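You operate a simulated robot arm through the tools that you are given. There is no shell and no other tool. Be economical: measure what you need, move in short steps, check, and stop when the job is done.

You run a simulated robot arm. Do the job below in one go: nothing can be reset, and whatever is moved stays where it is left.

TASK
Pump 3 strokes of herb sauce into the green turntable cup and set it on the white cup tray.
Fine: turn the cup under the spouts first and out again before you lift it; the other cups stay empty.
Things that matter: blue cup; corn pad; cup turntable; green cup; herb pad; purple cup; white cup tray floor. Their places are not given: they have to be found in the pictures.

Only the result counts: the job must be done as asked and must still hold three seconds after the hand-in. Knocking over, shifting, dropping, spilling or breaking anything else fails it.

THE ROBOT
A 6-joint arm with a two-finger parallel gripper, fixed in place. Base frame: the origin is at the foot of the arm, x ahead of it, y to its left, z up. Lengths are in m, angles in rad, forces in N, time in s.
With the tool pointing down near the work surface it reaches from about 0.24 to 0.64 m from the base axis. Its first joint turns from -1.152 to 1.152 rad. Payload 2.7 kg.
Tool frame: the origin (TCP) lies between the finger pads and is the grasp point; the fingertips stand 0.023 m ahead of it; z points along the fingers, y is the line along which they close. Largest opening 0.094 m; finger width 0.038, thickness 0.01; the body of the gripper, 0.054 by 0.096 m, starts 0.039 m behind the TCP.
Orientation is that of the tool frame in the base frame, as a unit quaternion [x, y, z, w]. With the fingers straight down and closing along the base's y, the tool's x points along the base's -x, its y along +y and its z along -z.

THE INTERFACE
- The arm moves only by the tool play_rows. Its argument "steps" is a list that holds one entry, the list of rows, each a list of 7 numbers: the shift along the tool's x, y, z in cm, then the turn, a rotation vector about the tool's x, y, z in rad, then the gripper command, from -1 (fully open) to 1 (shut), values between in proportion. In form: [[[x, y, z, ax, ay, az, jaw], ...]]. A call has 1 to 12 rows; each row shifts and turns the commanded pose from where the row before left it, along the tool's axes as they then stand. Each row takes 0.2 s and may step no farther than 0.05 m and 0.15 rad from the row before; otherwise, or with a gripper value out of range, the whole call is refused. Where a pose cannot be reached the arm comes as near as it can. A force on the tool above 40 N (or 10 N above the force at the start of the call, whichever is more), or a blocked arm, ends the call early, and 0.2 s more pass. The fingers move at their own pace (about 0.045 m/s each) and stop on an object; they squeeze with about 28 N. The grip force told is the motor's: it shows also when the fingers shut on nothing. Time passes only in rows, and 0.2 s behind the last, so rows that do not move let the fingers close. It gives the time, the measured TCP pose, the force on the tool (base axes), the opening and the grip force at its end, in the units of the frame above (readings bear some noise), with the torque about the TCP (base axes, N m) and any sound that the robot's microphone picked up.
- Cameras (640 x 400 px; columns grow to the right, rows downward): "scene" is fixed at [0.0745, -0.4271, 1.4213]; the picture's right is [0.80, -0.60, 0.00], its down [-0.25, -0.33, -0.91] and it looks along [0.54, 0.73, -0.41] (base axes); focal length 328 px, centre (320, 200). "wrist" rides on the gripper at [0.087, 0.016, -0.074] in the tool frame; the picture's right is [-0.18, 0.98, 0.00], its down [-0.58, -0.11, -0.81] and it looks along [-0.79, -0.15, 0.59] (tool axes); focal length 243 px, centre (320, 200).
- snapshot(camera): a new picture of that camera. The clock stands still meanwhile.
- probe_pixels(camera, pixels): for up to 12 pixels [column, row] of the newest picture of that camera ("zoom" is the newest enlarged one), the place [x, y, z] in the base frame of the surface seen there, good to about 0.002 m. The clock stands still meanwhile.
- zoom(camera, box): a new picture of the part [left, top, right, bottom] of that camera's present view, enlarged. The clock stands still meanwhile.
- close_job(): hands the job in; it is judged then, once.

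Keep the steps short. Do not move on a guess: measure, check each grasp and each placing, and mend mistakes. In all there are 80 turns and 54 pictures (those below and enlarged ones count). Leave the gripper open and the arm clear of the work at the hand-in unless told otherwise, and finish with a single line.

The tools are called after "Emit:" as name(argument=value, ...) on one line, values as JSON. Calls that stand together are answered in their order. play_rows: Moves the arm, as the interface text tells. Its arguments: {"type":"object","properties":{"steps":{"type":"array","items":{"type":"array","items":{"type":"array","items":{"type":"number"}}}}},"required":["steps"]} The other tools are called the same way: snapshot (camera) takes a picture; probe_pixels (camera, pixels) gives the place of the surface under pixels of a picture; zoom (camera, box) takes an enlarged picture of a part of a camera's view; close_job () hands the job in.

At the start:

```text
t: 0.0
ee_pos: [0.3578, -0.031, 1.2739]
tool_rot: [0.0, 1.0, -0.001, 0.0]
force: [-0.8, -0.8, -0.1]
torque: [-0.03, -0.02, 0.0]
grip_width: 0.0942
finger_force: 0.0
```

scene: 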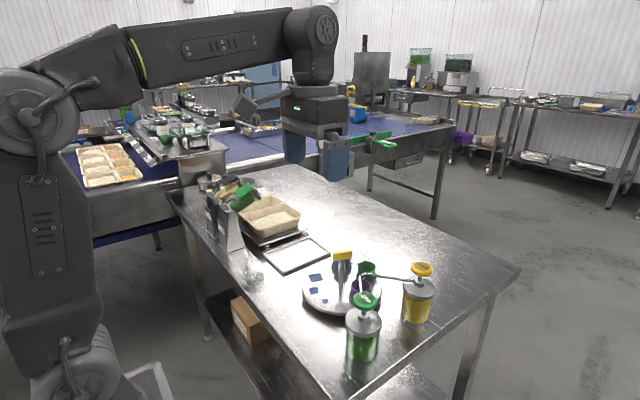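
wrist: 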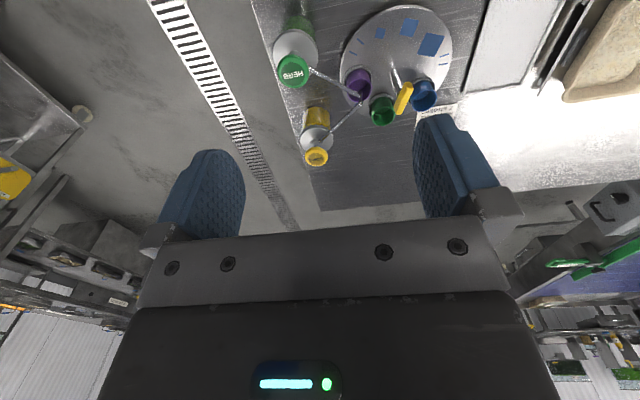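

I start by enlarging the turntable area in both views to see the layout.

Emit:
zoom(camera="scene", box=[240, 220, 460, 370])

Emit:
zoom(camera="wrist", box=[240, 0, 560, 200])

```text
2.67 times, centred on (350, 295) of scene
```

zoom: 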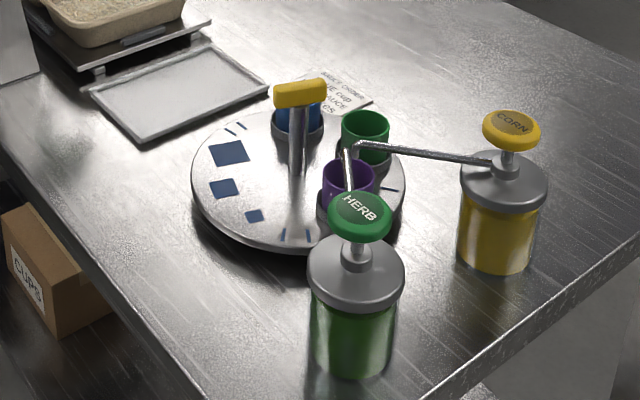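

```text
2.00 times, centred on (400, 100) of wrist
```

zoom: 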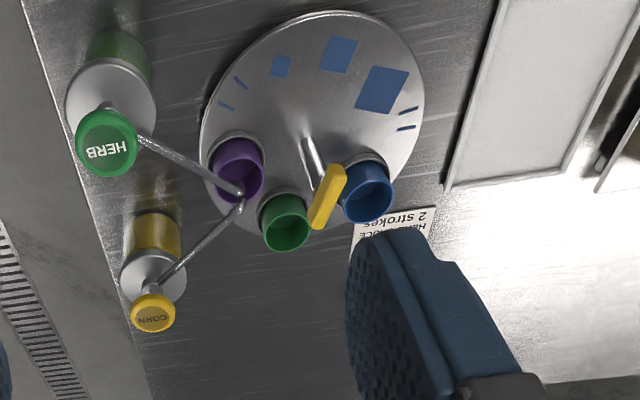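

I see the turntable with a yellow handle on a post, the purple cup under the spouts, green and blue next to it. Now I measure the key points in the wrist zoom and the scene picture.

Emit:
probe_pixels(camera="zoom", pixels=[[105, 135], [152, 305], [238, 192], [236, 165], [290, 215], [370, 185], [341, 172], [316, 222], [305, 140], [203, 130], [424, 100], [330, 12]])

Emit:
probe_pixels(camera="scene", pixels=[[295, 253], [264, 252], [296, 239], [328, 255], [298, 272], [343, 253], [366, 300], [422, 269], [303, 290], [330, 306], [340, 285], [268, 238]])

```text
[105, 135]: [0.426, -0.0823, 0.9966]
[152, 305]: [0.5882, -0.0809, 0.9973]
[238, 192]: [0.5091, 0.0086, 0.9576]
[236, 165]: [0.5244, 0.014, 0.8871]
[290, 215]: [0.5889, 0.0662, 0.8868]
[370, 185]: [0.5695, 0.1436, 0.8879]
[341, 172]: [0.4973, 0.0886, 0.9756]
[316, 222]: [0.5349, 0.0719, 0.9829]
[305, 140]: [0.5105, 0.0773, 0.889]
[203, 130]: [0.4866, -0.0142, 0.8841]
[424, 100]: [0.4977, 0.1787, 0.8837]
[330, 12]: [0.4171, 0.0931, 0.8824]
```

```text
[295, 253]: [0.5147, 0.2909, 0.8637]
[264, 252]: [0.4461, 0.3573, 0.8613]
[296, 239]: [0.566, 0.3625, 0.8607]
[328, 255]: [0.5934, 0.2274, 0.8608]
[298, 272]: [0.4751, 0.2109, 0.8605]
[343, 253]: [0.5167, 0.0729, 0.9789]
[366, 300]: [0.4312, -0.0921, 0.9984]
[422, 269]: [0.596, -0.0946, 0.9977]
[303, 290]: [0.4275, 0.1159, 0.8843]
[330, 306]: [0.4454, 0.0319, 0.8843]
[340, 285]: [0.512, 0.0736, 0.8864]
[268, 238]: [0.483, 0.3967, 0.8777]
```

The table is at about z 0.86, the disc top 0.884, its centre about (0.515, 0.08). I take closer pictures for cup rims, handle and spout tips.

Emit:
zoom(camera="wrist", box=[330, 55, 450, 130])

Emit:
zoom(camera="scene", box=[300, 240, 396, 300])

```text
5.33 times, centred on (390, 92) of wrist
```

zoom: 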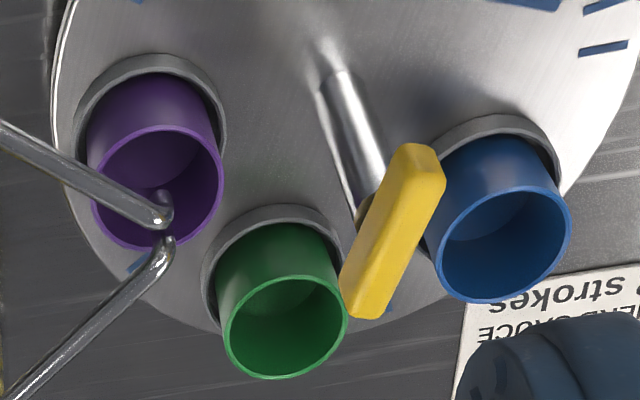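

```text
6.67 times, centred on (348, 270) of scene
```

zoom: 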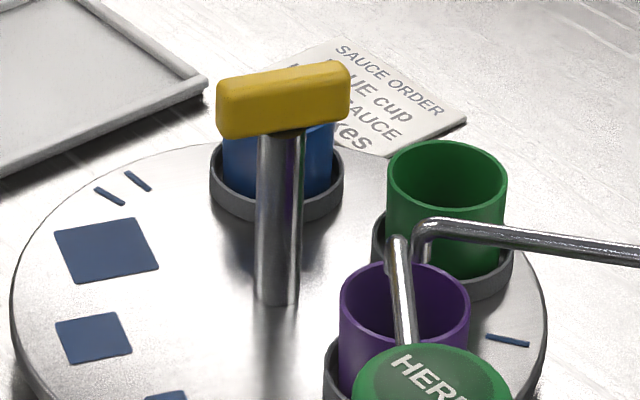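

The note on the table names a blue cup with 2 strokes; it is only scenery and differs from the task I was given, so I follow the task (green, 3). Now I probe the rims and handle.

Emit:
probe_pixels(camera="zoom", pixels=[[390, 190], [504, 185], [447, 143], [447, 229], [343, 305], [467, 305], [405, 264], [225, 90], [340, 70], [285, 75], [398, 238], [420, 225]])

Emit:
snapshot(camera="wrist")

Emit:
probe_pixels(camera="wrist", pixels=[[395, 122], [372, 115], [393, 112], [383, 125], [436, 97], [413, 103], [424, 111], [434, 91], [407, 83], [396, 113], [403, 98], [371, 100]])

```text
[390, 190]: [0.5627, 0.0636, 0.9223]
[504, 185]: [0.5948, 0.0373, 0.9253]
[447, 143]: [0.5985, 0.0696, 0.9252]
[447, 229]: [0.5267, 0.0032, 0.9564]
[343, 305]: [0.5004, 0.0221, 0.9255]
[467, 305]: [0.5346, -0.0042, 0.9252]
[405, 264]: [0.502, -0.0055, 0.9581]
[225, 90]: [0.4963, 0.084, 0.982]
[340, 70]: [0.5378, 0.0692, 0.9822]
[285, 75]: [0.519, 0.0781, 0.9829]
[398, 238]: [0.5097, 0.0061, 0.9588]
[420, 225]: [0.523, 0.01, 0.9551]
```

```text
47 pictures are left
```

wrist: 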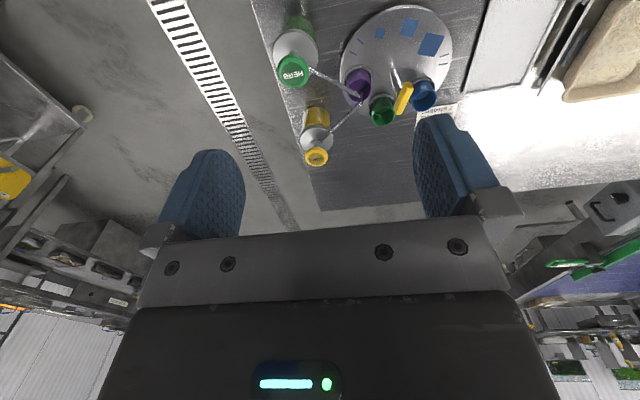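

```text
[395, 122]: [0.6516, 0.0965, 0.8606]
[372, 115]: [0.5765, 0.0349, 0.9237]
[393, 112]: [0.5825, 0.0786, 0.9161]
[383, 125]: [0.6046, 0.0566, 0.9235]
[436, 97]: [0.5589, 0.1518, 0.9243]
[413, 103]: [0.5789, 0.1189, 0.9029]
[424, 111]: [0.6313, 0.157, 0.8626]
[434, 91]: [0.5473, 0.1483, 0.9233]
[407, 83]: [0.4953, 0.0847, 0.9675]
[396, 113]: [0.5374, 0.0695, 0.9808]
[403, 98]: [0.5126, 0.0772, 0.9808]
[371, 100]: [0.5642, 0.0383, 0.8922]
```

Measured: turntable axis about (0.517, 0.078); green cup centre (0.583, 0.0535) at about -21°, rim z 0.925; purple (0.52, 0.011) under spout tips (0.515, 0.009, 0.957); handle bar 0.963–0.983 high, at about -20° (pointing to the green cup); herb pad (0.43, -0.09, 0.998). First I go above the handle, turn 0.35 rad and set the opening to about 5 cm.

Emit:
play_rows(steps=[[[-2.65, 1.8, 2.3, 0, 0, 0, -0.1], [-2.65, 1.8, 2.3, 0, 0, 0, -0.1], [-2.65, 1.8, 2.3, 0, 0, 0, -0.1], [-2.65, 1.8, 2.3, 0, 0, 0, -0.1], [-2.65, 1.8, 2.3, 0, 0, 0, -0.1], [-2.65, 1.8, 2.3, 0, 0, 0, -0.1], [0, 0, 0, 0, 0, 0.12, -0.1], [0, 0, 0, 0, 0, 0.12, -0.1], [0, 0, 0, 0, 0, 0.11, -0.1], [0, 0, 0, 0, 0, 0, -0.1]]])

Emit:
snapshot(camera="wrist")

```text
t: 2.2
ee_pos: [0.5167, 0.0785, 1.1344]
tool_rot: [0.174, 0.985, -0.001, -0.001]
force: [0.0, -0.3, 0.5]
torque: [-0.03, 0.01, -0.02]
grip_width: 0.0518
finger_force: 0.0
```

```text
46 pictures are left
```

wrist: 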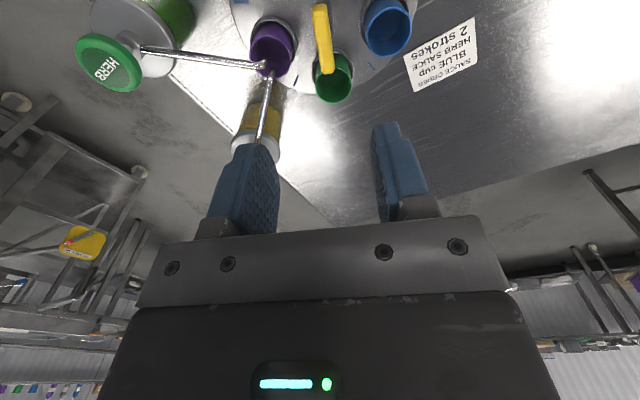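

The bar lies between the fingers in direction. I measure the bar ends, the spouts and cups from this nearer view.

Emit:
probe_pixels(camera="wrist", pixels=[[320, 8], [327, 66], [318, 40], [330, 40], [324, 70], [265, 66], [271, 72], [112, 68], [351, 72], [316, 75], [334, 100], [110, 40]])

```text
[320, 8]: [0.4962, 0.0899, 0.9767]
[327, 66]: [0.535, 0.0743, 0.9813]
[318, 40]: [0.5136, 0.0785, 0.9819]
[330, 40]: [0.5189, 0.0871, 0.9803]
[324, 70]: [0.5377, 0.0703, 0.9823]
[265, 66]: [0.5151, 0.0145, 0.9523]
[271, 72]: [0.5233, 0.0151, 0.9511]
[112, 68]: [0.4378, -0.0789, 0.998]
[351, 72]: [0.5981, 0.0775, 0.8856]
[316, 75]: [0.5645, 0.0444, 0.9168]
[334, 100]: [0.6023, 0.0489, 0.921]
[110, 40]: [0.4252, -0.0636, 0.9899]
```

Bar centre (0.517, 0.080). I lower to z 0.974 around the bar.

Emit:
play_rows(steps=[[[0, 0.1, 4, 0, 0, 0, -0.1], [0, 0, 4, 0, 0, 0, -0.1], [0, 0, 3, 0, 0, 0, -0.1], [0, 0, 2.5, 0, 0, 0, -0.1], [0, 0, 2.5, 0, 0, 0, -0.1], [0, 0, 0, 0, 0, 0, -0.1]]])

Emit:
zoom(camera="scene", box=[270, 190, 430, 290])

```text
t: 3.6
ee_pos: [0.5184, 0.0748, 0.9759]
tool_rot: [0.174, 0.985, 0.0, 0.001]
force: [-0.5, 0.7, 0.8]
torque: [-0.01, 0.0, -0.02]
grip_width: 0.0518
finger_force: 0.0
```

```text
4.00 times, centred on (350, 240) of scene
```

zoom: 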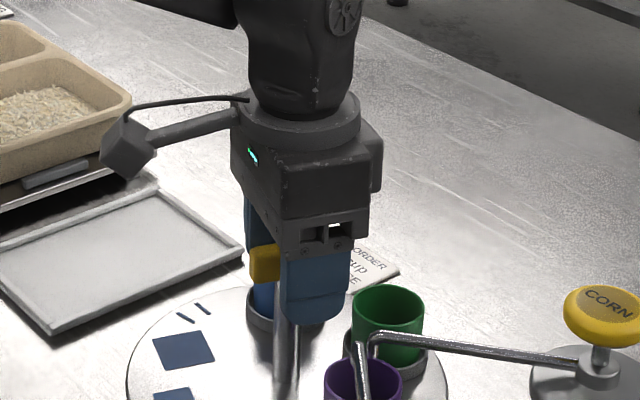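

The fingers straddle the bar; TCP is about 5 mm off in y, so I correct and close.

Emit:
play_rows(steps=[[[0.3, 0.45, 0.1, 0, 0, 0, -0.1], [0, 0, 0, 0, 0, 0, 0.4], [0, 0, 0, 0, 0, 0, 1], [0, 0, 0, 0, 0, 0, 1], [0, 0, 0, 0, 0, 0, 1]]])

```text
t: 4.8
ee_pos: [0.5156, 0.0815, 0.9747]
tool_rot: [0.174, 0.985, 0.0, 0.0]
force: [1.6, 1.6, -1.4]
torque: [-0.15, -0.04, -0.05]
grip_width: 0.0176
finger_force: 45.3
```

The bar is held (17.6 mm). I turn clockwise (tool z positive) half way first.

Emit:
play_rows(steps=[[[0, 0, 0, 0, 0, 0.08, 1], [0, 0, 0, 0, 0, 0.1, 1], [0, 0, 0, 0, 0, 0.1, 1], [0, 0, 0, 0, 0, 0.1, 1], [0, 0, 0, 0, 0, 0.1, 1], [0, 0, 0, 0, 0, 0.1, 1], [0, 0, 0, 0, 0, 0, 1]]])

Emit:
zoom(camera="scene", box=[270, 220, 430, 320])

```text
t: 6.4
ee_pos: [0.5169, 0.0829, 0.9736]
tool_rot: [0.449, 0.894, 0.003, 0.004]
force: [26.4, 7.1, -3.7]
torque: [-0.45, -0.63, 0.07]
grip_width: 0.0176
finger_force: 44.6
```

```text
4.00 times, centred on (350, 270) of scene
```

zoom: 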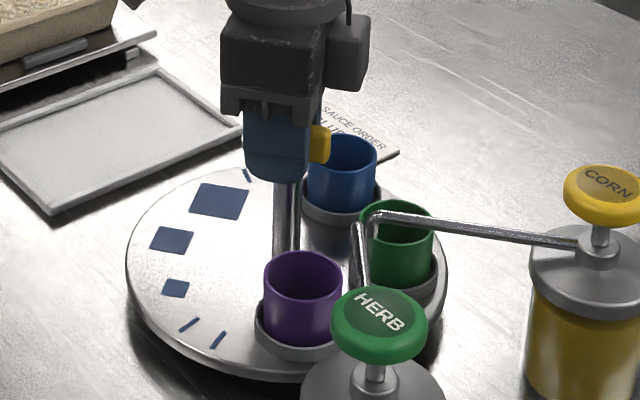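

The disc follows; there is a side force of 26 N in +x, so I ease the centre 2 mm that way and go on in small turns.

Emit:
play_rows(steps=[[[-0.08, 0.19, 0, 0, 0, 0, 1], [0, 0, 0, 0, 0, 0, 1]]])

```text
t: 7.0
ee_pos: [0.5179, 0.0837, 0.9752]
tool_rot: [0.448, 0.894, 0.0, 0.001]
force: [12.8, 2.0, 7.1]
torque: [-0.65, -0.57, 0.03]
grip_width: 0.0177
finger_force: 44.6
```

Force falls to 13 N; another 1.5 mm, then continue turning.

Emit:
play_rows(steps=[[[-0.09, 0.12, 0, 0, 0, 0, 1], [0, 0, 0, 0, 0, 0.1, 1], [0, 0, 0, 0, 0, 0.1, 1], [0, 0, 0, 0, 0, 0.1, 1], [0, 0, 0, 0, 0, 0, 1]]])

```text
t: 8.2
ee_pos: [0.5179, 0.0837, 0.9746]
tool_rot: [0.577, 0.817, 0.0, 0.0]
force: [4.2, 7.9, 10.2]
torque: [-0.77, -0.56, 0.0]
grip_width: 0.0176
finger_force: 44.8
```

Turned 50.5° so far with low force. I do the remaining 0.27 rad and look.

Emit:
play_rows(steps=[[[0, 0, 0, 0, 0, 0.09, 1], [0, 0, 0, 0, 0, 0.09, 1], [0, 0, 0, 0, 0, 0.09, 1], [0, 0, 0, 0, 0, 0, 1]]])

Emit:
zoom(camera="scene", box=[290, 230, 402, 300])

Emit:
zoom(camera="wrist", box=[80, 0, 560, 300])

```text
t: 9.2
ee_pos: [0.5187, 0.0839, 0.9747]
tool_rot: [0.682, 0.731, 0.001, 0.001]
force: [9.8, 5.9, 4.7]
torque: [0.71, 0.0, -0.04]
grip_width: 0.0174
finger_force: 45.2
```

```text
5.71 times, centred on (346, 265) of scene
```

zoom: 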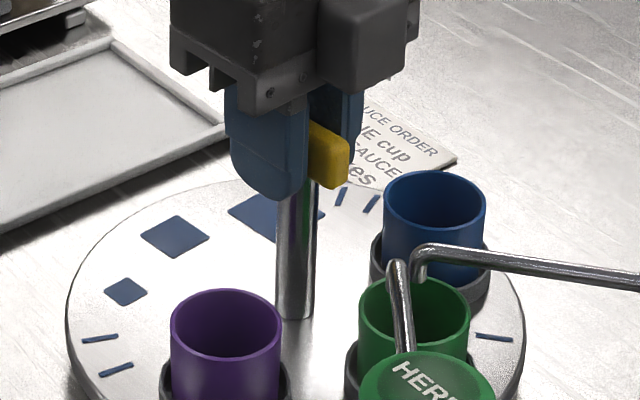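

```text
1.33 times, centred on (320, 150) of wrist
```

zoom: 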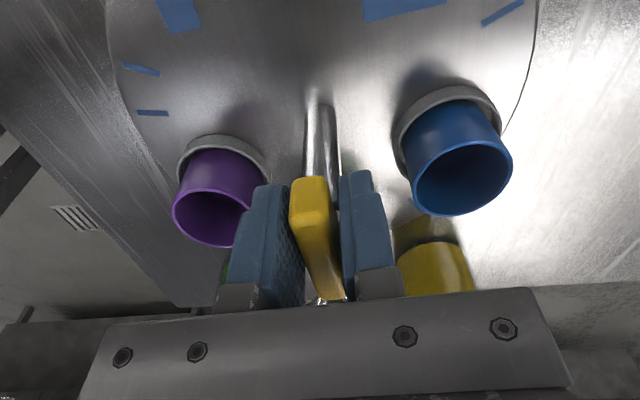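

Green is now where purple was, near enough; I check its rim and the spout tips by probing.

Emit:
zoom(camera="scene", box=[334, 260, 398, 300])

Emit:
probe_pixels(camera="zoom", pixels=[[190, 230], [380, 230], [320, 186], [228, 195], [204, 215], [372, 205], [378, 275], [192, 260], [230, 180], [300, 180], [255, 340], [268, 225]])

```text
10.00 times, centred on (366, 280) of scene
```

zoom: 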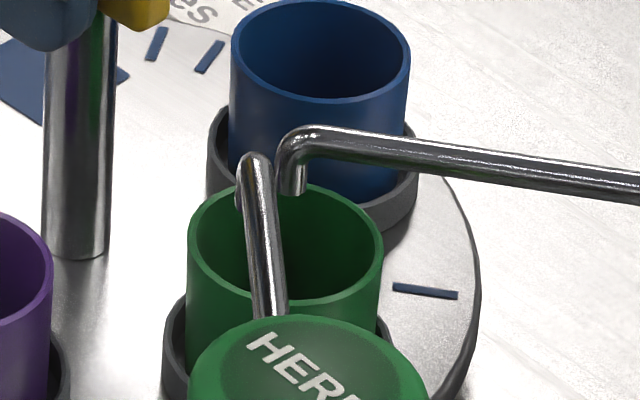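

```text
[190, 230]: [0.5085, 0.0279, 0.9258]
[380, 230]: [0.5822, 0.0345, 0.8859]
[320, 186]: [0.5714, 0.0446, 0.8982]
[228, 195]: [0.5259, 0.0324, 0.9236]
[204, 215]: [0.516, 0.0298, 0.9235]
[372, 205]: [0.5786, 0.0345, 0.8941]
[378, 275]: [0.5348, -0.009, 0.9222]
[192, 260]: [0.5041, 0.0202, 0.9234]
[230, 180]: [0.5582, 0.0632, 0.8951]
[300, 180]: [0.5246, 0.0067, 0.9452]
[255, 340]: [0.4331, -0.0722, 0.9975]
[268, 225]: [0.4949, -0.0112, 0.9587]
```

Green centre (0.524, 0.011); the purple cup originally sat at (0.5205, 0.0115). I turn 0.05 rad more, then release and rise straight up.

Emit:
play_rows(steps=[[[0, 0, 0, 0, 0, 0.05, 1], [0, 0, 0, 0, 0, 0, 1], [0, 0, 0, 0, 0, 0, 0.5], [0, 0, 0, 0, 0, 0, 0.1], [0, 0, 0, 0, 0, 0, -0.1], [0, 0, 0, 0, 0, 0, -0.1], [0, 0, 0, 0, 0, 0, -0.1]]])

Emit:
zoom(camera="scene", box=[334, 260, 398, 300])

Emit:
probe_pixels(camera="zoom", pixels=[[183, 235], [195, 215], [215, 202], [366, 285], [188, 260], [240, 200], [297, 185]])

```text
t: 10.8
ee_pos: [0.5185, 0.0852, 0.9741]
tool_rot: [0.7, 0.714, 0.001, 0.0]
force: [0.3, 0.1, -0.2]
torque: [0.02, 0.02, 0.02]
grip_width: 0.052
finger_force: 0.1
```

```text
10.00 times, centred on (366, 280) of scene
```

zoom: 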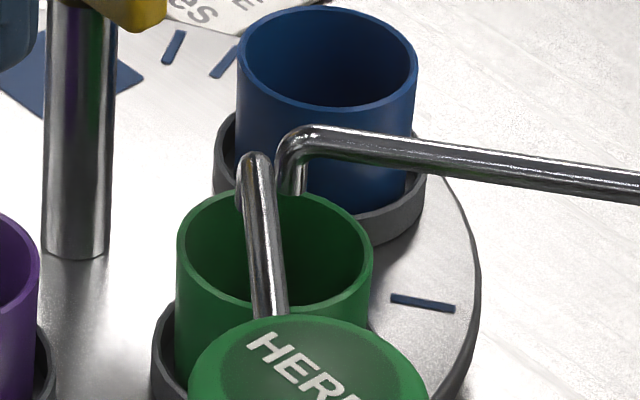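

```text
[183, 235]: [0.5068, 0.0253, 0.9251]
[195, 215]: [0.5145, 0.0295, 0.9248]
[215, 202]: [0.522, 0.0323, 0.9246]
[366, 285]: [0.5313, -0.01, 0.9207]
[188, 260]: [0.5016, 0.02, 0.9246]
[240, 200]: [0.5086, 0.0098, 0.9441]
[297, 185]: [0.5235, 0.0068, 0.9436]
```

Green is centred under both spout tips and the jaws are free. I rise 13 cm and measure the herb pad outline.

Emit:
play_rows(steps=[[[0, 0, -3, 0, 0, 0, -0.1], [0, 0, -4, 0, 0, 0, -0.1], [0, 0, -4, 0, 0, 0, 1], [0, 0, -2, 0, 0, 0, 1], [0, 0, 0, 0, 0, 0, 1], [0, 0, 0, 0, 0, 0, 1]]])

Emit:
zoom(camera="scene", box=[324, 270, 404, 320])

Emit:
probe_pixels(camera="zoom", pixels=[[235, 240], [415, 250], [325, 185], [325, 300], [325, 245], [260, 210], [390, 210]])

```text
t: 12.2
ee_pos: [0.5159, 0.0817, 1.1041]
tool_rot: [0.7, 0.714, 0.0, 0.001]
force: [0.0, 0.2, -0.6]
torque: [-0.03, -0.02, 0.0]
grip_width: 0.0
finger_force: 28.5
```

```text
8.00 times, centred on (364, 295) of scene
```

zoom: 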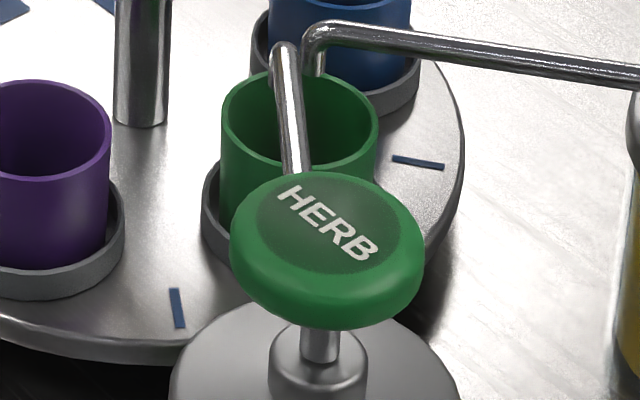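

```text
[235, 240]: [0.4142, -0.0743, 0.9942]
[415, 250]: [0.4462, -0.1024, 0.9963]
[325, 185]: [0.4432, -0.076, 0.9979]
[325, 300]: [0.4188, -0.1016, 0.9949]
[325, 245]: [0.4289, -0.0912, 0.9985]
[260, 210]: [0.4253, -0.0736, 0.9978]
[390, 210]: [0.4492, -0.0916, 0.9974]
```

Herb pad centre about (0.4325, -0.0865), top 0.998. Jaws are shut. I move over it at z 1.10.

Emit:
play_rows(steps=[[[-3.33, -1.7, 0, 0, 0, 0, 1], [-3.33, -1.7, 0, 0, 0, 0, 1], [-3.33, -1.7, 0, 0, 0, 0, 1], [-3.33, -1.7, 0, 0, 0, 0, 1], [-3.33, -1.7, 0, 0, 0, 0, 1], [0, 0, 0, 0, 0, 0, 1], [0, 0, 0, 0, 0, 0, 1]]])

```text
t: 13.8
ee_pos: [0.4389, -0.0869, 1.1031]
tool_rot: [0.7, 0.714, 0.0, -0.001]
force: [0.0, 1.4, -0.3]
torque: [-0.02, -0.01, -0.01]
grip_width: 0.0003
finger_force: 28.3
```

I correct x by -5 mm and come down to about 7 mm above the pad.

Emit:
play_rows(steps=[[[0, -0.5, 2.5, 0, 0, 0, 1], [0, 0, 2.5, 0, 0, 0, 1], [0, 0, 2.3, 0, 0, 0, 1], [0, 0, 0, 0, 0, 0, 1], [0, 0, 0, 0, 0, 0, 1]]])

Emit:
zoom(camera="scene", box=[304, 245, 416, 315])

Emit:
zoom(camera="wrist", box=[160, 0, 480, 200])

```text
t: 15.0
ee_pos: [0.4325, -0.0836, 1.031]
tool_rot: [0.7, 0.714, 0.0, 0.001]
force: [0.2, 1.0, 0.2]
torque: [0.05, 0.0, 0.02]
grip_width: 0.0003
finger_force: 27.9
```

```text
5.71 times, centred on (360, 280) of scene
```

zoom: 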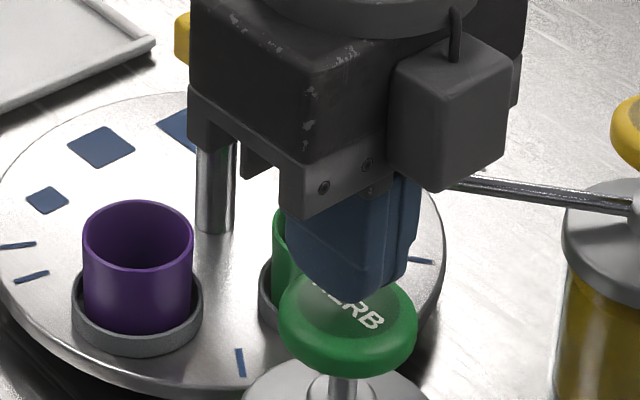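

```text
2.00 times, centred on (320, 100) of wrist
```

zoom: 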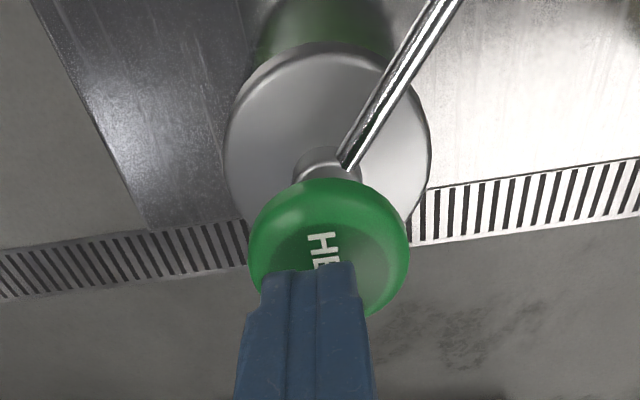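

The shut fingertips stand ~1 cm above the pad. I lower 1.4 cm in small rows to feel it.

Emit:
play_rows(steps=[[[0, 0, 0.5, 0, 0, 0, 1], [0, 0, 0.5, 0, 0, 0, 1], [0, 0, 0.4, 0, 0, 0, 1], [0, 0, 0, 0, 0, 0, 1]]])

```text
t: 16.0
ee_pos: [0.4329, -0.0849, 1.0159]
tool_rot: [0.7, 0.714, 0.0, 0.0]
force: [-0.1, 1.3, 2.0]
torque: [0.07, -0.03, 0.02]
grip_width: 0.0
finger_force: 27.9
```

Slight contact (tip at ~0.993). I press on by 1 cm.

Emit:
play_rows(steps=[[[0, 0, 0.4, 0, 0, 0, 1], [0, 0, 0.3, 0, 0, 0, 1], [0, 0, 0.3, 0, 0, 0, 1], [0, 0, 0, 0, 0, 0, 1]]])

Emit:
zoom(camera="scene", box=[304, 245, 416, 315])

```text
t: 17.0
ee_pos: [0.4331, -0.0864, 1.0075]
tool_rot: [0.7, 0.714, 0.0, 0.0]
force: [0.4, 3.8, 6.6]
torque: [0.1, 0.02, 0.0]
grip_width: 0.0
finger_force: 28.6
```

```text
5.71 times, centred on (360, 280) of scene
```

zoom: 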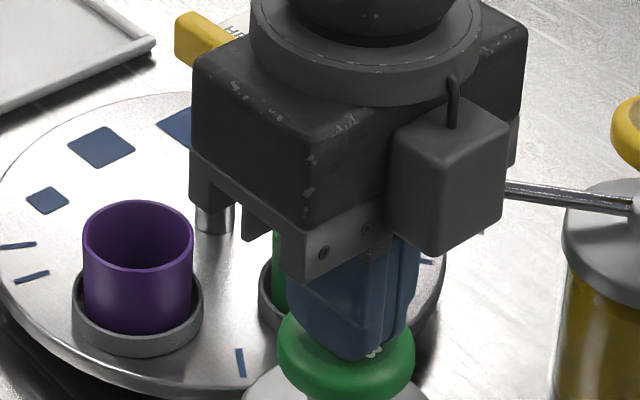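

The pad goes down against a soft spring (6.6 N). I press further, 0.8 cm.

Emit:
play_rows(steps=[[[0, 0, 0.3, 0, 0, 0, 1], [0, 0, 0.3, 0, 0, 0, 1], [0, 0, 0.2, 0, 0, 0, 1], [0, 0, 0, 0, 0, 0, 1]]])

```text
t: 17.8
ee_pos: [0.4332, -0.0859, 1.0053]
tool_rot: [0.699, 0.715, 0.002, 0.005]
force: [-8.4, 1.1, 15.8]
torque: [0.24, 0.18, 0.15]
grip_width: 0.0001
finger_force: 28.1
stopped in row 4: the force on the tool passed its limit at 44 N (the readings are from after the stop); the commanded pose is now the measured one
```

The pad hit its lower stop with the tip near 0.98. I lift off 4 cm and look whether a stroke landed in the green cup.

Emit:
play_rows(steps=[[[0, 0, -0.8, 0, 0, 0, 1], [0, 0, -1.2, 0, 0, 0, 1], [0, 0, -2, 0, 0, 0, 1], [0, 0, 0, 0, 0, 0, 1], [0, 0, 0, 0, 0, 0, 1]]])

Emit:
zoom(camera="scene", box=[304, 245, 416, 315])

```text
t: 19.0
ee_pos: [0.4333, -0.0848, 1.0443]
tool_rot: [0.7, 0.714, 0.001, 0.004]
force: [0.2, -0.2, -0.4]
torque: [-0.01, 0.03, -0.02]
grip_width: 0.0
finger_force: 28.2
```

```text
5.71 times, centred on (360, 280) of scene
```

zoom: 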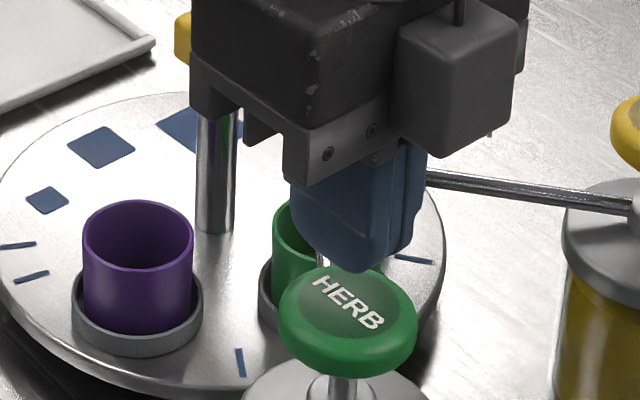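

The pad sprang back, but the gripper hides the cup. I rise 8 cm to see inside.

Emit:
play_rows(steps=[[[0, 0, -4, 0, 0, 0, 1], [0, 0, -4, 0, 0, 0, 1], [0, 0, 0, 0, 0, 0, 1]]])

Emit:
zoom(camera="scene", box=[324, 260, 404, 310])

```text
t: 19.8
ee_pos: [0.4311, -0.0838, 1.1245]
tool_rot: [0.699, 0.715, 0.002, 0.004]
force: [0.5, 0.4, -0.4]
torque: [0.02, -0.02, -0.01]
grip_width: 0.0
finger_force: 28.4
```

```text
8.00 times, centred on (364, 285) of scene
```

zoom: 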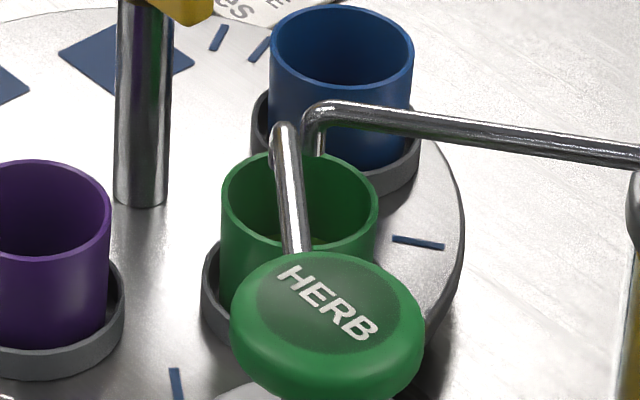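

There is a hint of something lighter inside the cup near (320, 240). I zoom tight and probe for the sauce level.

Emit:
zoom(camera="scene", box=[350, 278, 374, 293])

Emit:
probe_pixels(camera="zoom", pixels=[[260, 300], [380, 300], [370, 330], [420, 260], [270, 260], [230, 270]])

```text
16.00 times, centred on (362, 286) of scene
```

zoom: 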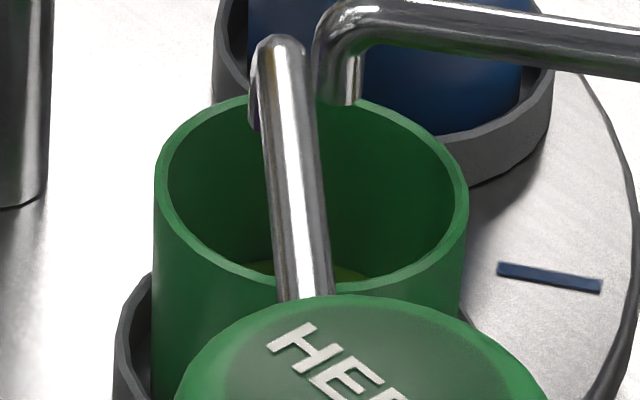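

```text
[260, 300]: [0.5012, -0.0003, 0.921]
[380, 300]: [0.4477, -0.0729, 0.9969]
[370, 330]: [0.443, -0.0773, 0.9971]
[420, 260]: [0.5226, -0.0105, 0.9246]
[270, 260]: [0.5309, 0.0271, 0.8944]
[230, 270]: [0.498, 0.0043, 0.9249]
```

Olive sauce is visible at (350, 272) in the cup: one stroke landed. I probe its level for reference.

Emit:
probe_pixels(camera="zoom", pixels=[[350, 274], [262, 269], [343, 270], [350, 262]])

```text
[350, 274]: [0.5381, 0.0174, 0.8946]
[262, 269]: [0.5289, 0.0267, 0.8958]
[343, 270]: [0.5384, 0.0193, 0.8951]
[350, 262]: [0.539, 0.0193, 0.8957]
```

Level is about 0.895. Second stroke: same press profile to the lower stop.

Emit:
play_rows(steps=[[[0, 0, 4, 0, 0, 0, 1], [0, 0, 4, 0, 0, 0, 1], [0, 0, 1.4, 0, 0, 0, 1], [0, 0, 0.5, 0, 0, 0, 1], [0, 0, 0.5, 0, 0, 0, 1], [0, 0, 0.4, 0, 0, 0, 1], [0, 0, 0.4, 0, 0, 0, 1], [0, 0, 0.3, 0, 0, 0, 1], [0, 0, 0.3, 0, 0, 0, 1], [0, 0, 0.3, 0, 0, 0, 1], [0, 0, 0.2, 0, 0, 0, 1], [0, 0, 0.2, 0, 0, 0, 1]]])

```text
t: 22.2
ee_pos: [0.4337, -0.0847, 1.0057]
tool_rot: [0.699, 0.715, 0.001, 0.006]
force: [-8.7, 0.8, 16.5]
torque: [0.32, 0.21, 0.18]
grip_width: 0.0
finger_force: 27.5
stopped in row 11: the force on the tool passed its limit at 43 N (the readings are from after the stop); the commanded pose is now the measured one
```

The stop was reached again at the same height. I release fully, rise and check the level.

Emit:
play_rows(steps=[[[0, 0, -0.8, 0, 0, 0, 1], [0, 0, -1.2, 0, 0, 0, 1], [0, 0, -2, 0, 0, 0, 1], [0, 0, -4, 0, 0, 0, 1], [0, 0, -4, 0, 0, 0, 1], [0, 0, 0, 0, 0, 0, 1]]])

Emit:
zoom(camera="scene", box=[350, 278, 374, 293])

Emit:
probe_pixels(camera="zoom", pixels=[[350, 274], [262, 269], [350, 262], [250, 255], [360, 250]])

```text
t: 23.6
ee_pos: [0.4298, -0.0836, 1.1255]
tool_rot: [0.7, 0.714, 0.001, 0.005]
force: [0.1, 0.0, 0.1]
torque: [-0.02, 0.0, 0.01]
grip_width: 0.0002
finger_force: 27.8
```

```text
16.00 times, centred on (362, 286) of scene
```

zoom: 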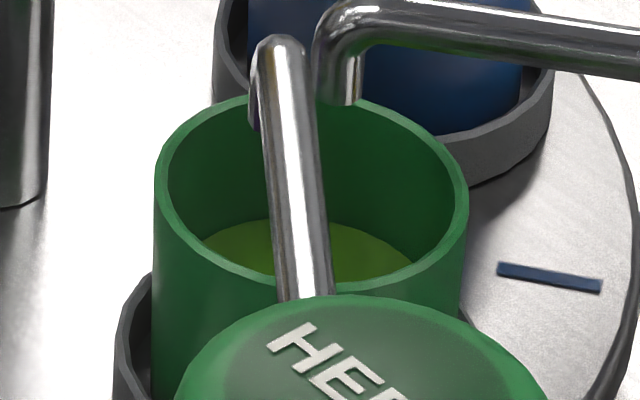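

```text
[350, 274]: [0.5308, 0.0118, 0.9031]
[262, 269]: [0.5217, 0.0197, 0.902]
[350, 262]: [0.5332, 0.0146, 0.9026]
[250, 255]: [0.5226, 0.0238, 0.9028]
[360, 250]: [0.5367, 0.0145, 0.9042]
```

The level rose to 0.903, so two strokes are in. Third stroke, same profile.

Emit:
play_rows(steps=[[[0, 0, 4, 0, 0, 0, 1], [0, 0.2, 4, 0, 0, 0, 1], [0, 0, 1.4, 0, 0, 0, 1], [0, 0, 0.5, 0, 0, 0, 1], [0, 0, 0.5, 0, 0, 0, 1], [0, 0, 0.4, 0, 0, 0, 1], [0, 0, 0.4, 0, 0, 0, 1], [0, 0, 0.3, 0, 0, 0, 1], [0, 0, 0.3, 0, 0, 0, 1], [0, 0, 0.3, 0, 0, 0, 1], [0, 0, 0.2, 0, 0, 0, 1], [0, 0, 0.2, 0, 0, 0, 1]]])

Emit:
play_rows(steps=[[[0, 0, -0.8, 0, 0, 0, 1], [0, 0, -1.2, 0, 0, 0, 1], [0, 0, -2, 0, 0, 0, 1], [0, 0, -4, 0, 0, 0, 1], [0, 0, -4, 0, 0, 0, 1], [0, 0, 0, 0, 0, 0, 1]]])

Emit:
zoom(camera="scene", box=[350, 278, 374, 293])

Emit:
probe_pixels(camera="zoom", pixels=[[350, 274], [262, 240], [350, 240], [240, 230], [360, 230]])

```text
t: 26.0
ee_pos: [0.4361, -0.0872, 1.0058]
tool_rot: [0.698, 0.716, 0.003, 0.008]
force: [-7.0, 2.3, 14.3]
torque: [0.31, 0.21, 0.15]
grip_width: 0.0
finger_force: 28.3
stopped in row 12: the force on the tool passed its limit at 43 N (the readings are from after the stop); the commanded pose is now the measured one
```

```text
t: 27.4
ee_pos: [0.4325, -0.083, 1.1244]
tool_rot: [0.699, 0.715, 0.002, 0.008]
force: [-0.5, -0.4, 0.4]
torque: [0.03, 0.01, -0.01]
grip_width: 0.0001
finger_force: 28.0
```

```text
16.00 times, centred on (362, 286) of scene
```

zoom: 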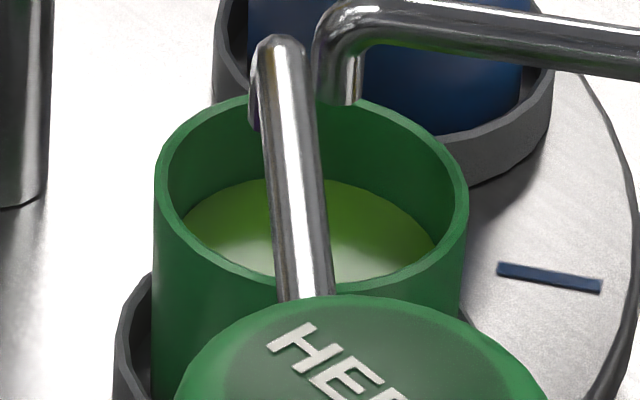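

```text
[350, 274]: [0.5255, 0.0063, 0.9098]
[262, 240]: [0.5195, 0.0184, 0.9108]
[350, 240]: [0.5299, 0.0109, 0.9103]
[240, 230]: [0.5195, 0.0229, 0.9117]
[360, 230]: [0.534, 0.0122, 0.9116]
```

Level 0.911: three strokes are in, 14 mm below the rim. Now I turn the green cup out: plan is clockwise another 90° to the arm's side (about (0.446, 0.08)), away from the spouts. I go over the handle at (0.5175, 0.082), opening the jaws to 5 cm.

Emit:
play_rows(steps=[[[3.3, 1.75, 0, 0, 0, 0, -0.1], [3.3, 1.75, 0, 0, 0, 0, -0.1], [3.3, 1.75, 0, 0, 0, 0, -0.1], [3.3, 1.75, 0, 0, 0, 0, -0.1], [3.3, 1.75, 0, 0, 0, 0, -0.1], [0, 0, 0, 0, 0, -0.15, -0.1], [0, 0, 0, 0, 0, -0.15, -0.1], [0, 0, 0, 0, 0, -0.15, -0.1], [0, 0, 0, 0, 0, -0.15, -0.1], [0, 0, 0, 0, 0, -0.15, -0.1], [0, 0, 0, 0, 0, -0.15, -0.1], [0, 0, 0, 0, 0, -0.15, -0.1]]])

Emit:
play_rows(steps=[[[0, 0, 0, 0, 0, -0.15, -0.1], [0, 0, 0, 0, 0, -0.15, -0.1], [0, 0, 0, 0, 0, -0.15, -0.1], [0, 0, 0, 0, 0, -0.15, -0.1], [0, 0, 0, 0, 0, -0.15, -0.1], [0, 0, 0, 0, 0, -0.15, -0.1], [0, 0, 0, 0, 0, -0.15, -0.1], [0, 0, 0, 0, 0, -0.15, -0.1], [0, 0, 0, 0, 0, -0.15, -0.1], [0, 0, 0, 0, 0, -0.15, -0.1], [0, 0, 0, 0, 0, -0.15, -0.1], [0, 0, 0, 0, 0, -0.15, -0.1]]])

```text
t: 30.0
ee_pos: [0.5188, 0.0811, 1.1243]
tool_rot: [0.245, 0.969, -0.002, 0.007]
force: [0.2, 0.0, 0.0]
torque: [-0.01, 0.04, -0.01]
grip_width: 0.0519
finger_force: 0.0
```

```text
t: 32.6
ee_pos: [0.5189, 0.0801, 1.1244]
tool_rot: [-0.607, 0.795, -0.007, 0.003]
force: [0.0, -0.3, 0.5]
torque: [0.03, 0.0, -0.01]
grip_width: 0.0514
finger_force: 0.0
```

Wrist turns freely. I finish the turn to yaw -91°, take out the small tilt (~0.015 rad) and check.

Emit:
play_rows(steps=[[[0, 0, 0, -0.0148, -0.0037, 0, -0.1], [0, 0, 0, 0, 0, -0.142, -0.1], [0, 0, 0, 0, 0, -0.142, -0.1], [0, 0, 0, 0, 0, 0, -0.1]]])

Emit:
snapshot(camera="scene")

Emit:
snapshot(camera="wrist")

```text
t: 33.6
ee_pos: [0.5189, 0.0809, 1.1239]
tool_rot: [0.713, -0.701, -0.001, 0.0]
force: [-0.8, 0.8, -0.1]
torque: [0.01, 0.05, 0.03]
grip_width: 0.0518
finger_force: 0.1
```

```text
30 pictures are left
```

scene: 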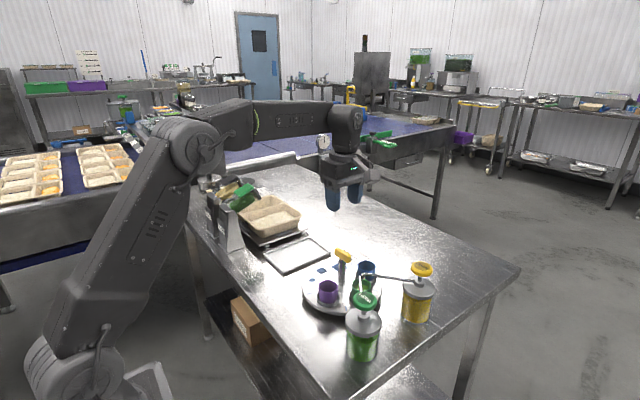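

```text
29 pictures are left
```

wrist: 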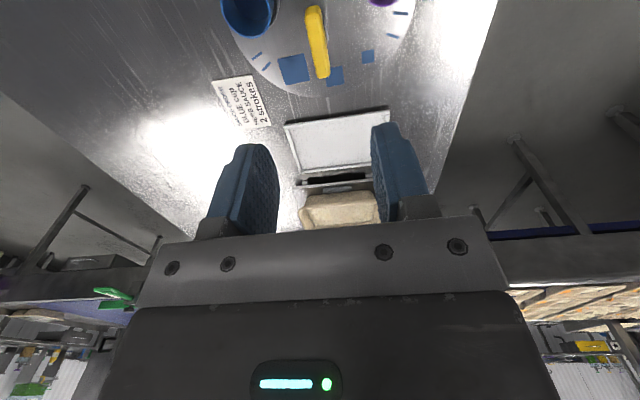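

The picture shows the bar aligned between the fingers. I measure its ends.

Emit:
probe_pixels(camera="wrist", pixels=[[314, 8], [323, 76], [312, 40], [322, 40], [317, 40]])

```text
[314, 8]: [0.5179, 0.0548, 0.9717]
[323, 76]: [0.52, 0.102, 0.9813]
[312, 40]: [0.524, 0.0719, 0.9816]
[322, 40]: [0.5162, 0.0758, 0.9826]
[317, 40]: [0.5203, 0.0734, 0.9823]
```

Bar centre about (0.519, 0.080), TCP matches. I lower 15 cm and close.

Emit:
play_rows(steps=[[[0, 0, 4, 0, 0, 0, -0.1], [0, 0, 4, 0, 0, 0, -0.1], [0, 0, 3, 0, 0, 0, -0.1], [0, 0, 2, 0, 0, 0, -0.1], [0, 0, 2, 0, 0, 0, -0.1], [0, 0, 0, 0, 0, 0, 0.3], [0, 0, 0, 0, 0, 0, 1], [0, 0, 0, 0, 0, 0, 1], [0, 0, 0, 0, 0, 0, 1]]])

```text
t: 35.6
ee_pos: [0.5193, 0.0818, 0.974]
tool_rot: [0.712, -0.702, 0.002, -0.004]
force: [33.9, 0.8, -11.7]
torque: [-0.3, -0.33, -0.01]
grip_width: 0.0177
finger_force: 44.9
```

Held, but 34 N of side force in +x: I shift 3 mm in +x (tool -y).

Emit:
play_rows(steps=[[[0, -0.15, 0, 0, 0, 0, 1], [0, -0.15, 0, 0, 0, 0, 1], [0, 0, 0, 0, 0, 0, 1]]])

```text
t: 36.4
ee_pos: [0.5199, 0.0814, 0.9747]
tool_rot: [0.712, -0.702, -0.002, 0.001]
force: [-5.3, 1.3, 4.8]
torque: [0.39, -0.03, -0.02]
grip_width: 0.0176
finger_force: 45.1
```

Force is low. I turn clockwise gently, first 0.5 rad.

Emit:
play_rows(steps=[[[0, 0, 0, 0, 0, 0.04, 1], [0, 0, 0, 0, 0, 0.07, 1], [0, 0, 0, 0, 0, 0.08, 1], [0, 0, 0, 0, 0, 0.08, 1], [0, 0, 0, 0, 0, 0.08, 1], [0, 0, 0, 0, 0, 0.07, 1], [0, 0, 0, 0, 0, 0.05, 1], [0, 0, 0, 0, 0, 0, 1]]])

Emit:
zoom(camera="scene", box=[270, 220, 430, 320])

```text
t: 38.2
ee_pos: [0.5212, 0.0796, 0.9756]
tool_rot: [-0.529, 0.849, 0.002, -0.001]
force: [-25.7, 11.0, 19.2]
torque: [1.07, -0.08, -0.08]
grip_width: 0.0176
finger_force: 45.3
```

```text
4.00 times, centred on (350, 270) of scene
```

zoom: 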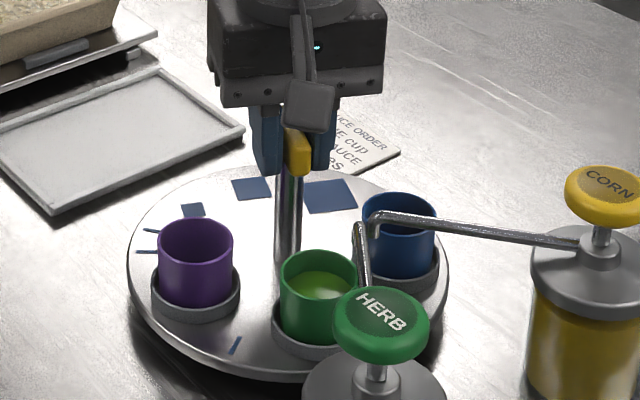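

Turning fine, green is clear of the spouts. Side force has grown to 26 N; I ease 2.7 mm along it, and 1.5 mm up.

Emit:
play_rows(steps=[[[0.02, 0.2, -0.1, 0, 0, 0, 1], [0, 0, 0, 0, 0, 0, 1]]])

```text
t: 38.8
ee_pos: [0.521, 0.0808, 0.9743]
tool_rot: [-0.529, 0.849, 0.0, -0.001]
force: [-1.4, 6.0, 0.3]
torque: [0.14, 0.18, -0.03]
grip_width: 0.0177
finger_force: 45.3
```

Good, forces near zero. I turn 0.5 rad more.

Emit:
play_rows(steps=[[[0, 0, 0, 0, 0, 0.04, 1], [0, 0, 0, 0, 0, 0.07, 1], [0, 0, 0, 0, 0, 0.08, 1], [0, 0, 0, 0, 0, 0.08, 1], [0, 0, 0, 0, 0, 0.08, 1], [0, 0, 0, 0, 0, 0.08, 1], [0, 0, 0, 0, 0, 0.08, 1], [0, 0, 0, 0, 0, 0, 1]]])

```text
t: 40.6
ee_pos: [0.5212, 0.0814, 0.974]
tool_rot: [-0.297, 0.955, 0.0, 0.001]
force: [28.8, -12.7, -16.9]
torque: [-0.51, 0.3, 0.0]
grip_width: 0.0178
finger_force: 44.7
```

Force again 29 N the other way; I ease along it.

Emit:
play_rows(steps=[[[-0.1, -0.17, 0.08, 0, 0, 0, 1], [0, 0, 0, 0, 0, 0, 1]]])

```text
t: 41.2
ee_pos: [0.5214, 0.0809, 0.9736]
tool_rot: [-0.299, 0.954, 0.001, -0.001]
force: [-5.2, -11.9, 2.0]
torque: [0.02, -0.47, -0.04]
grip_width: 0.018
finger_force: 45.4
```

Better. I do the last 0.52 rad.

Emit:
play_rows(steps=[[[0, -0.05, 0, 0, 0, 0.04, 1], [0, 0, 0, 0, 0, 0.07, 1], [0, 0, 0, 0, 0, 0.08, 1], [0, 0, 0, 0, 0, 0.08, 1], [0, 0, 0, 0, 0, 0.08, 1], [0, 0, 0, 0, 0, 0.07, 1], [0, 0, 0, 0, 0, 0.06, 1], [0, 0, 0, 0, 0, 0.04, 1], [0, 0, 0, 0, 0, 0, 1]]])

Emit:
zoom(camera="scene", box=[270, 220, 430, 320])

```text
t: 43.2
ee_pos: [0.5218, 0.08, 0.9747]
tool_rot: [-0.045, 0.999, 0.002, 0.002]
force: [9.0, -6.6, -1.7]
torque: [0.32, -1.02, 2.36]
grip_width: 0.023
finger_force: 45.1
```

```text
4.00 times, centred on (350, 270) of scene
```

zoom: 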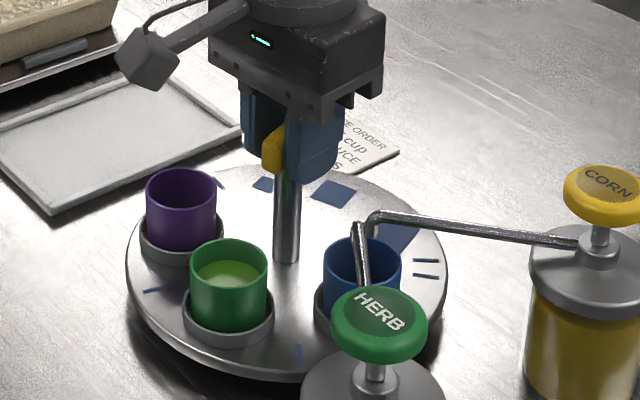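

The turntable seems to have met a stop (torque 2.4 Nm, the bar sits askew in the jaws). I turn back 0.2 rad to relieve it, then open.

Emit:
play_rows(steps=[[[0, 0, 0, 0, 0, -0.06, 1], [0, 0, 0, 0, 0, -0.07, 1], [0, 0, 0, 0, 0, -0.06, 1], [0, 0, 0, 0, 0, 0, 1]]])

```text
t: 44.2
ee_pos: [0.52, 0.0807, 0.9745]
tool_rot: [-0.136, 0.991, 0.002, -0.001]
force: [-1.4, -5.3, 2.4]
torque: [-0.18, -0.25, -0.06]
grip_width: 0.0178
finger_force: 44.5
```

Relieved (17.8 mm, no torque). I open and rise 14 cm, then measure the cups.

Emit:
play_rows(steps=[[[0, 0, 0, 0, 0, 0, 0.5], [0, 0, 0, 0, 0, 0, 0.1], [0, 0, 0, 0, 0, 0, -0.1], [0, 0, 0, 0, 0, 0, -0.1], [0, 0, -3, 0, 0, 0, -0.1], [0, 0, -4, 0, 0, 0, -0.1], [0, 0, -4, 0, 0, 0, -0.1], [0, 0, -3, 0, 0, 0, -0.1], [0, 0, 0, 0, 0, 0, -0.1]]])

Emit:
zoom(camera="scene", box=[290, 250, 386, 310])

Emit:
snapshot(camera="wrist")

```text
t: 46.2
ee_pos: [0.5219, 0.0826, 1.1137]
tool_rot: [-0.138, 0.99, 0.001, 0.0]
force: [0.0, -0.6, -0.8]
torque: [-0.01, -0.01, 0.0]
grip_width: 0.0519
finger_force: 0.1
```

```text
6.67 times, centred on (338, 280) of scene
```

zoom: 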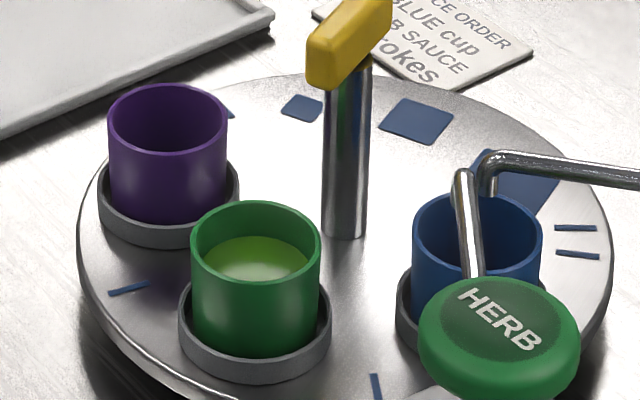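

```text
25 pictures are left
```

wrist: 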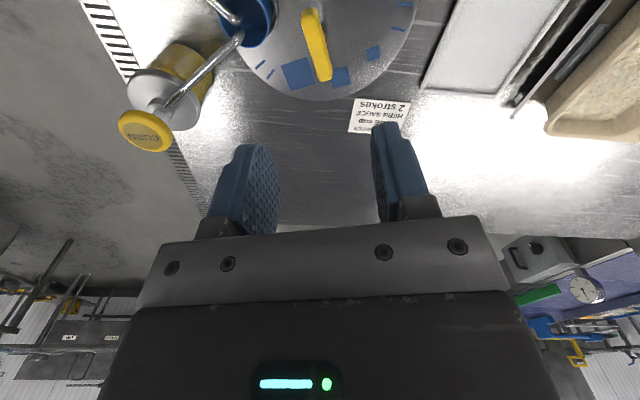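

Now I probe the green rim, the sauce and the neighbours' rims in this zoom.

Emit:
probe_pixels(camera="zoom", pixels=[[193, 245], [318, 245], [255, 204], [255, 287], [213, 217], [298, 217], [205, 275], [305, 275], [255, 260], [112, 120], [225, 120], [168, 87]])

Emit:
probe_pixels(camera="wrist", pixels=[[311, 10], [323, 78]])

```text
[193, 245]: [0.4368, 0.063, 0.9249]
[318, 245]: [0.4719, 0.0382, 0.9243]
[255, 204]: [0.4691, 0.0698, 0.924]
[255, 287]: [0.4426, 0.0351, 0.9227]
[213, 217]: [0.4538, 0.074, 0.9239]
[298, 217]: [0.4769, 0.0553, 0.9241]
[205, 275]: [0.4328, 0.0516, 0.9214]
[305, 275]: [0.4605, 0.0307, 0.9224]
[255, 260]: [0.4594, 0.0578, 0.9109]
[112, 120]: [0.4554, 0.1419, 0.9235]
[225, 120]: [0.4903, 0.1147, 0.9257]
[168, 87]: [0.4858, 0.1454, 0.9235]
```

```text
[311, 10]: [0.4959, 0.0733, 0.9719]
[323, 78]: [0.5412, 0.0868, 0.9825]
```

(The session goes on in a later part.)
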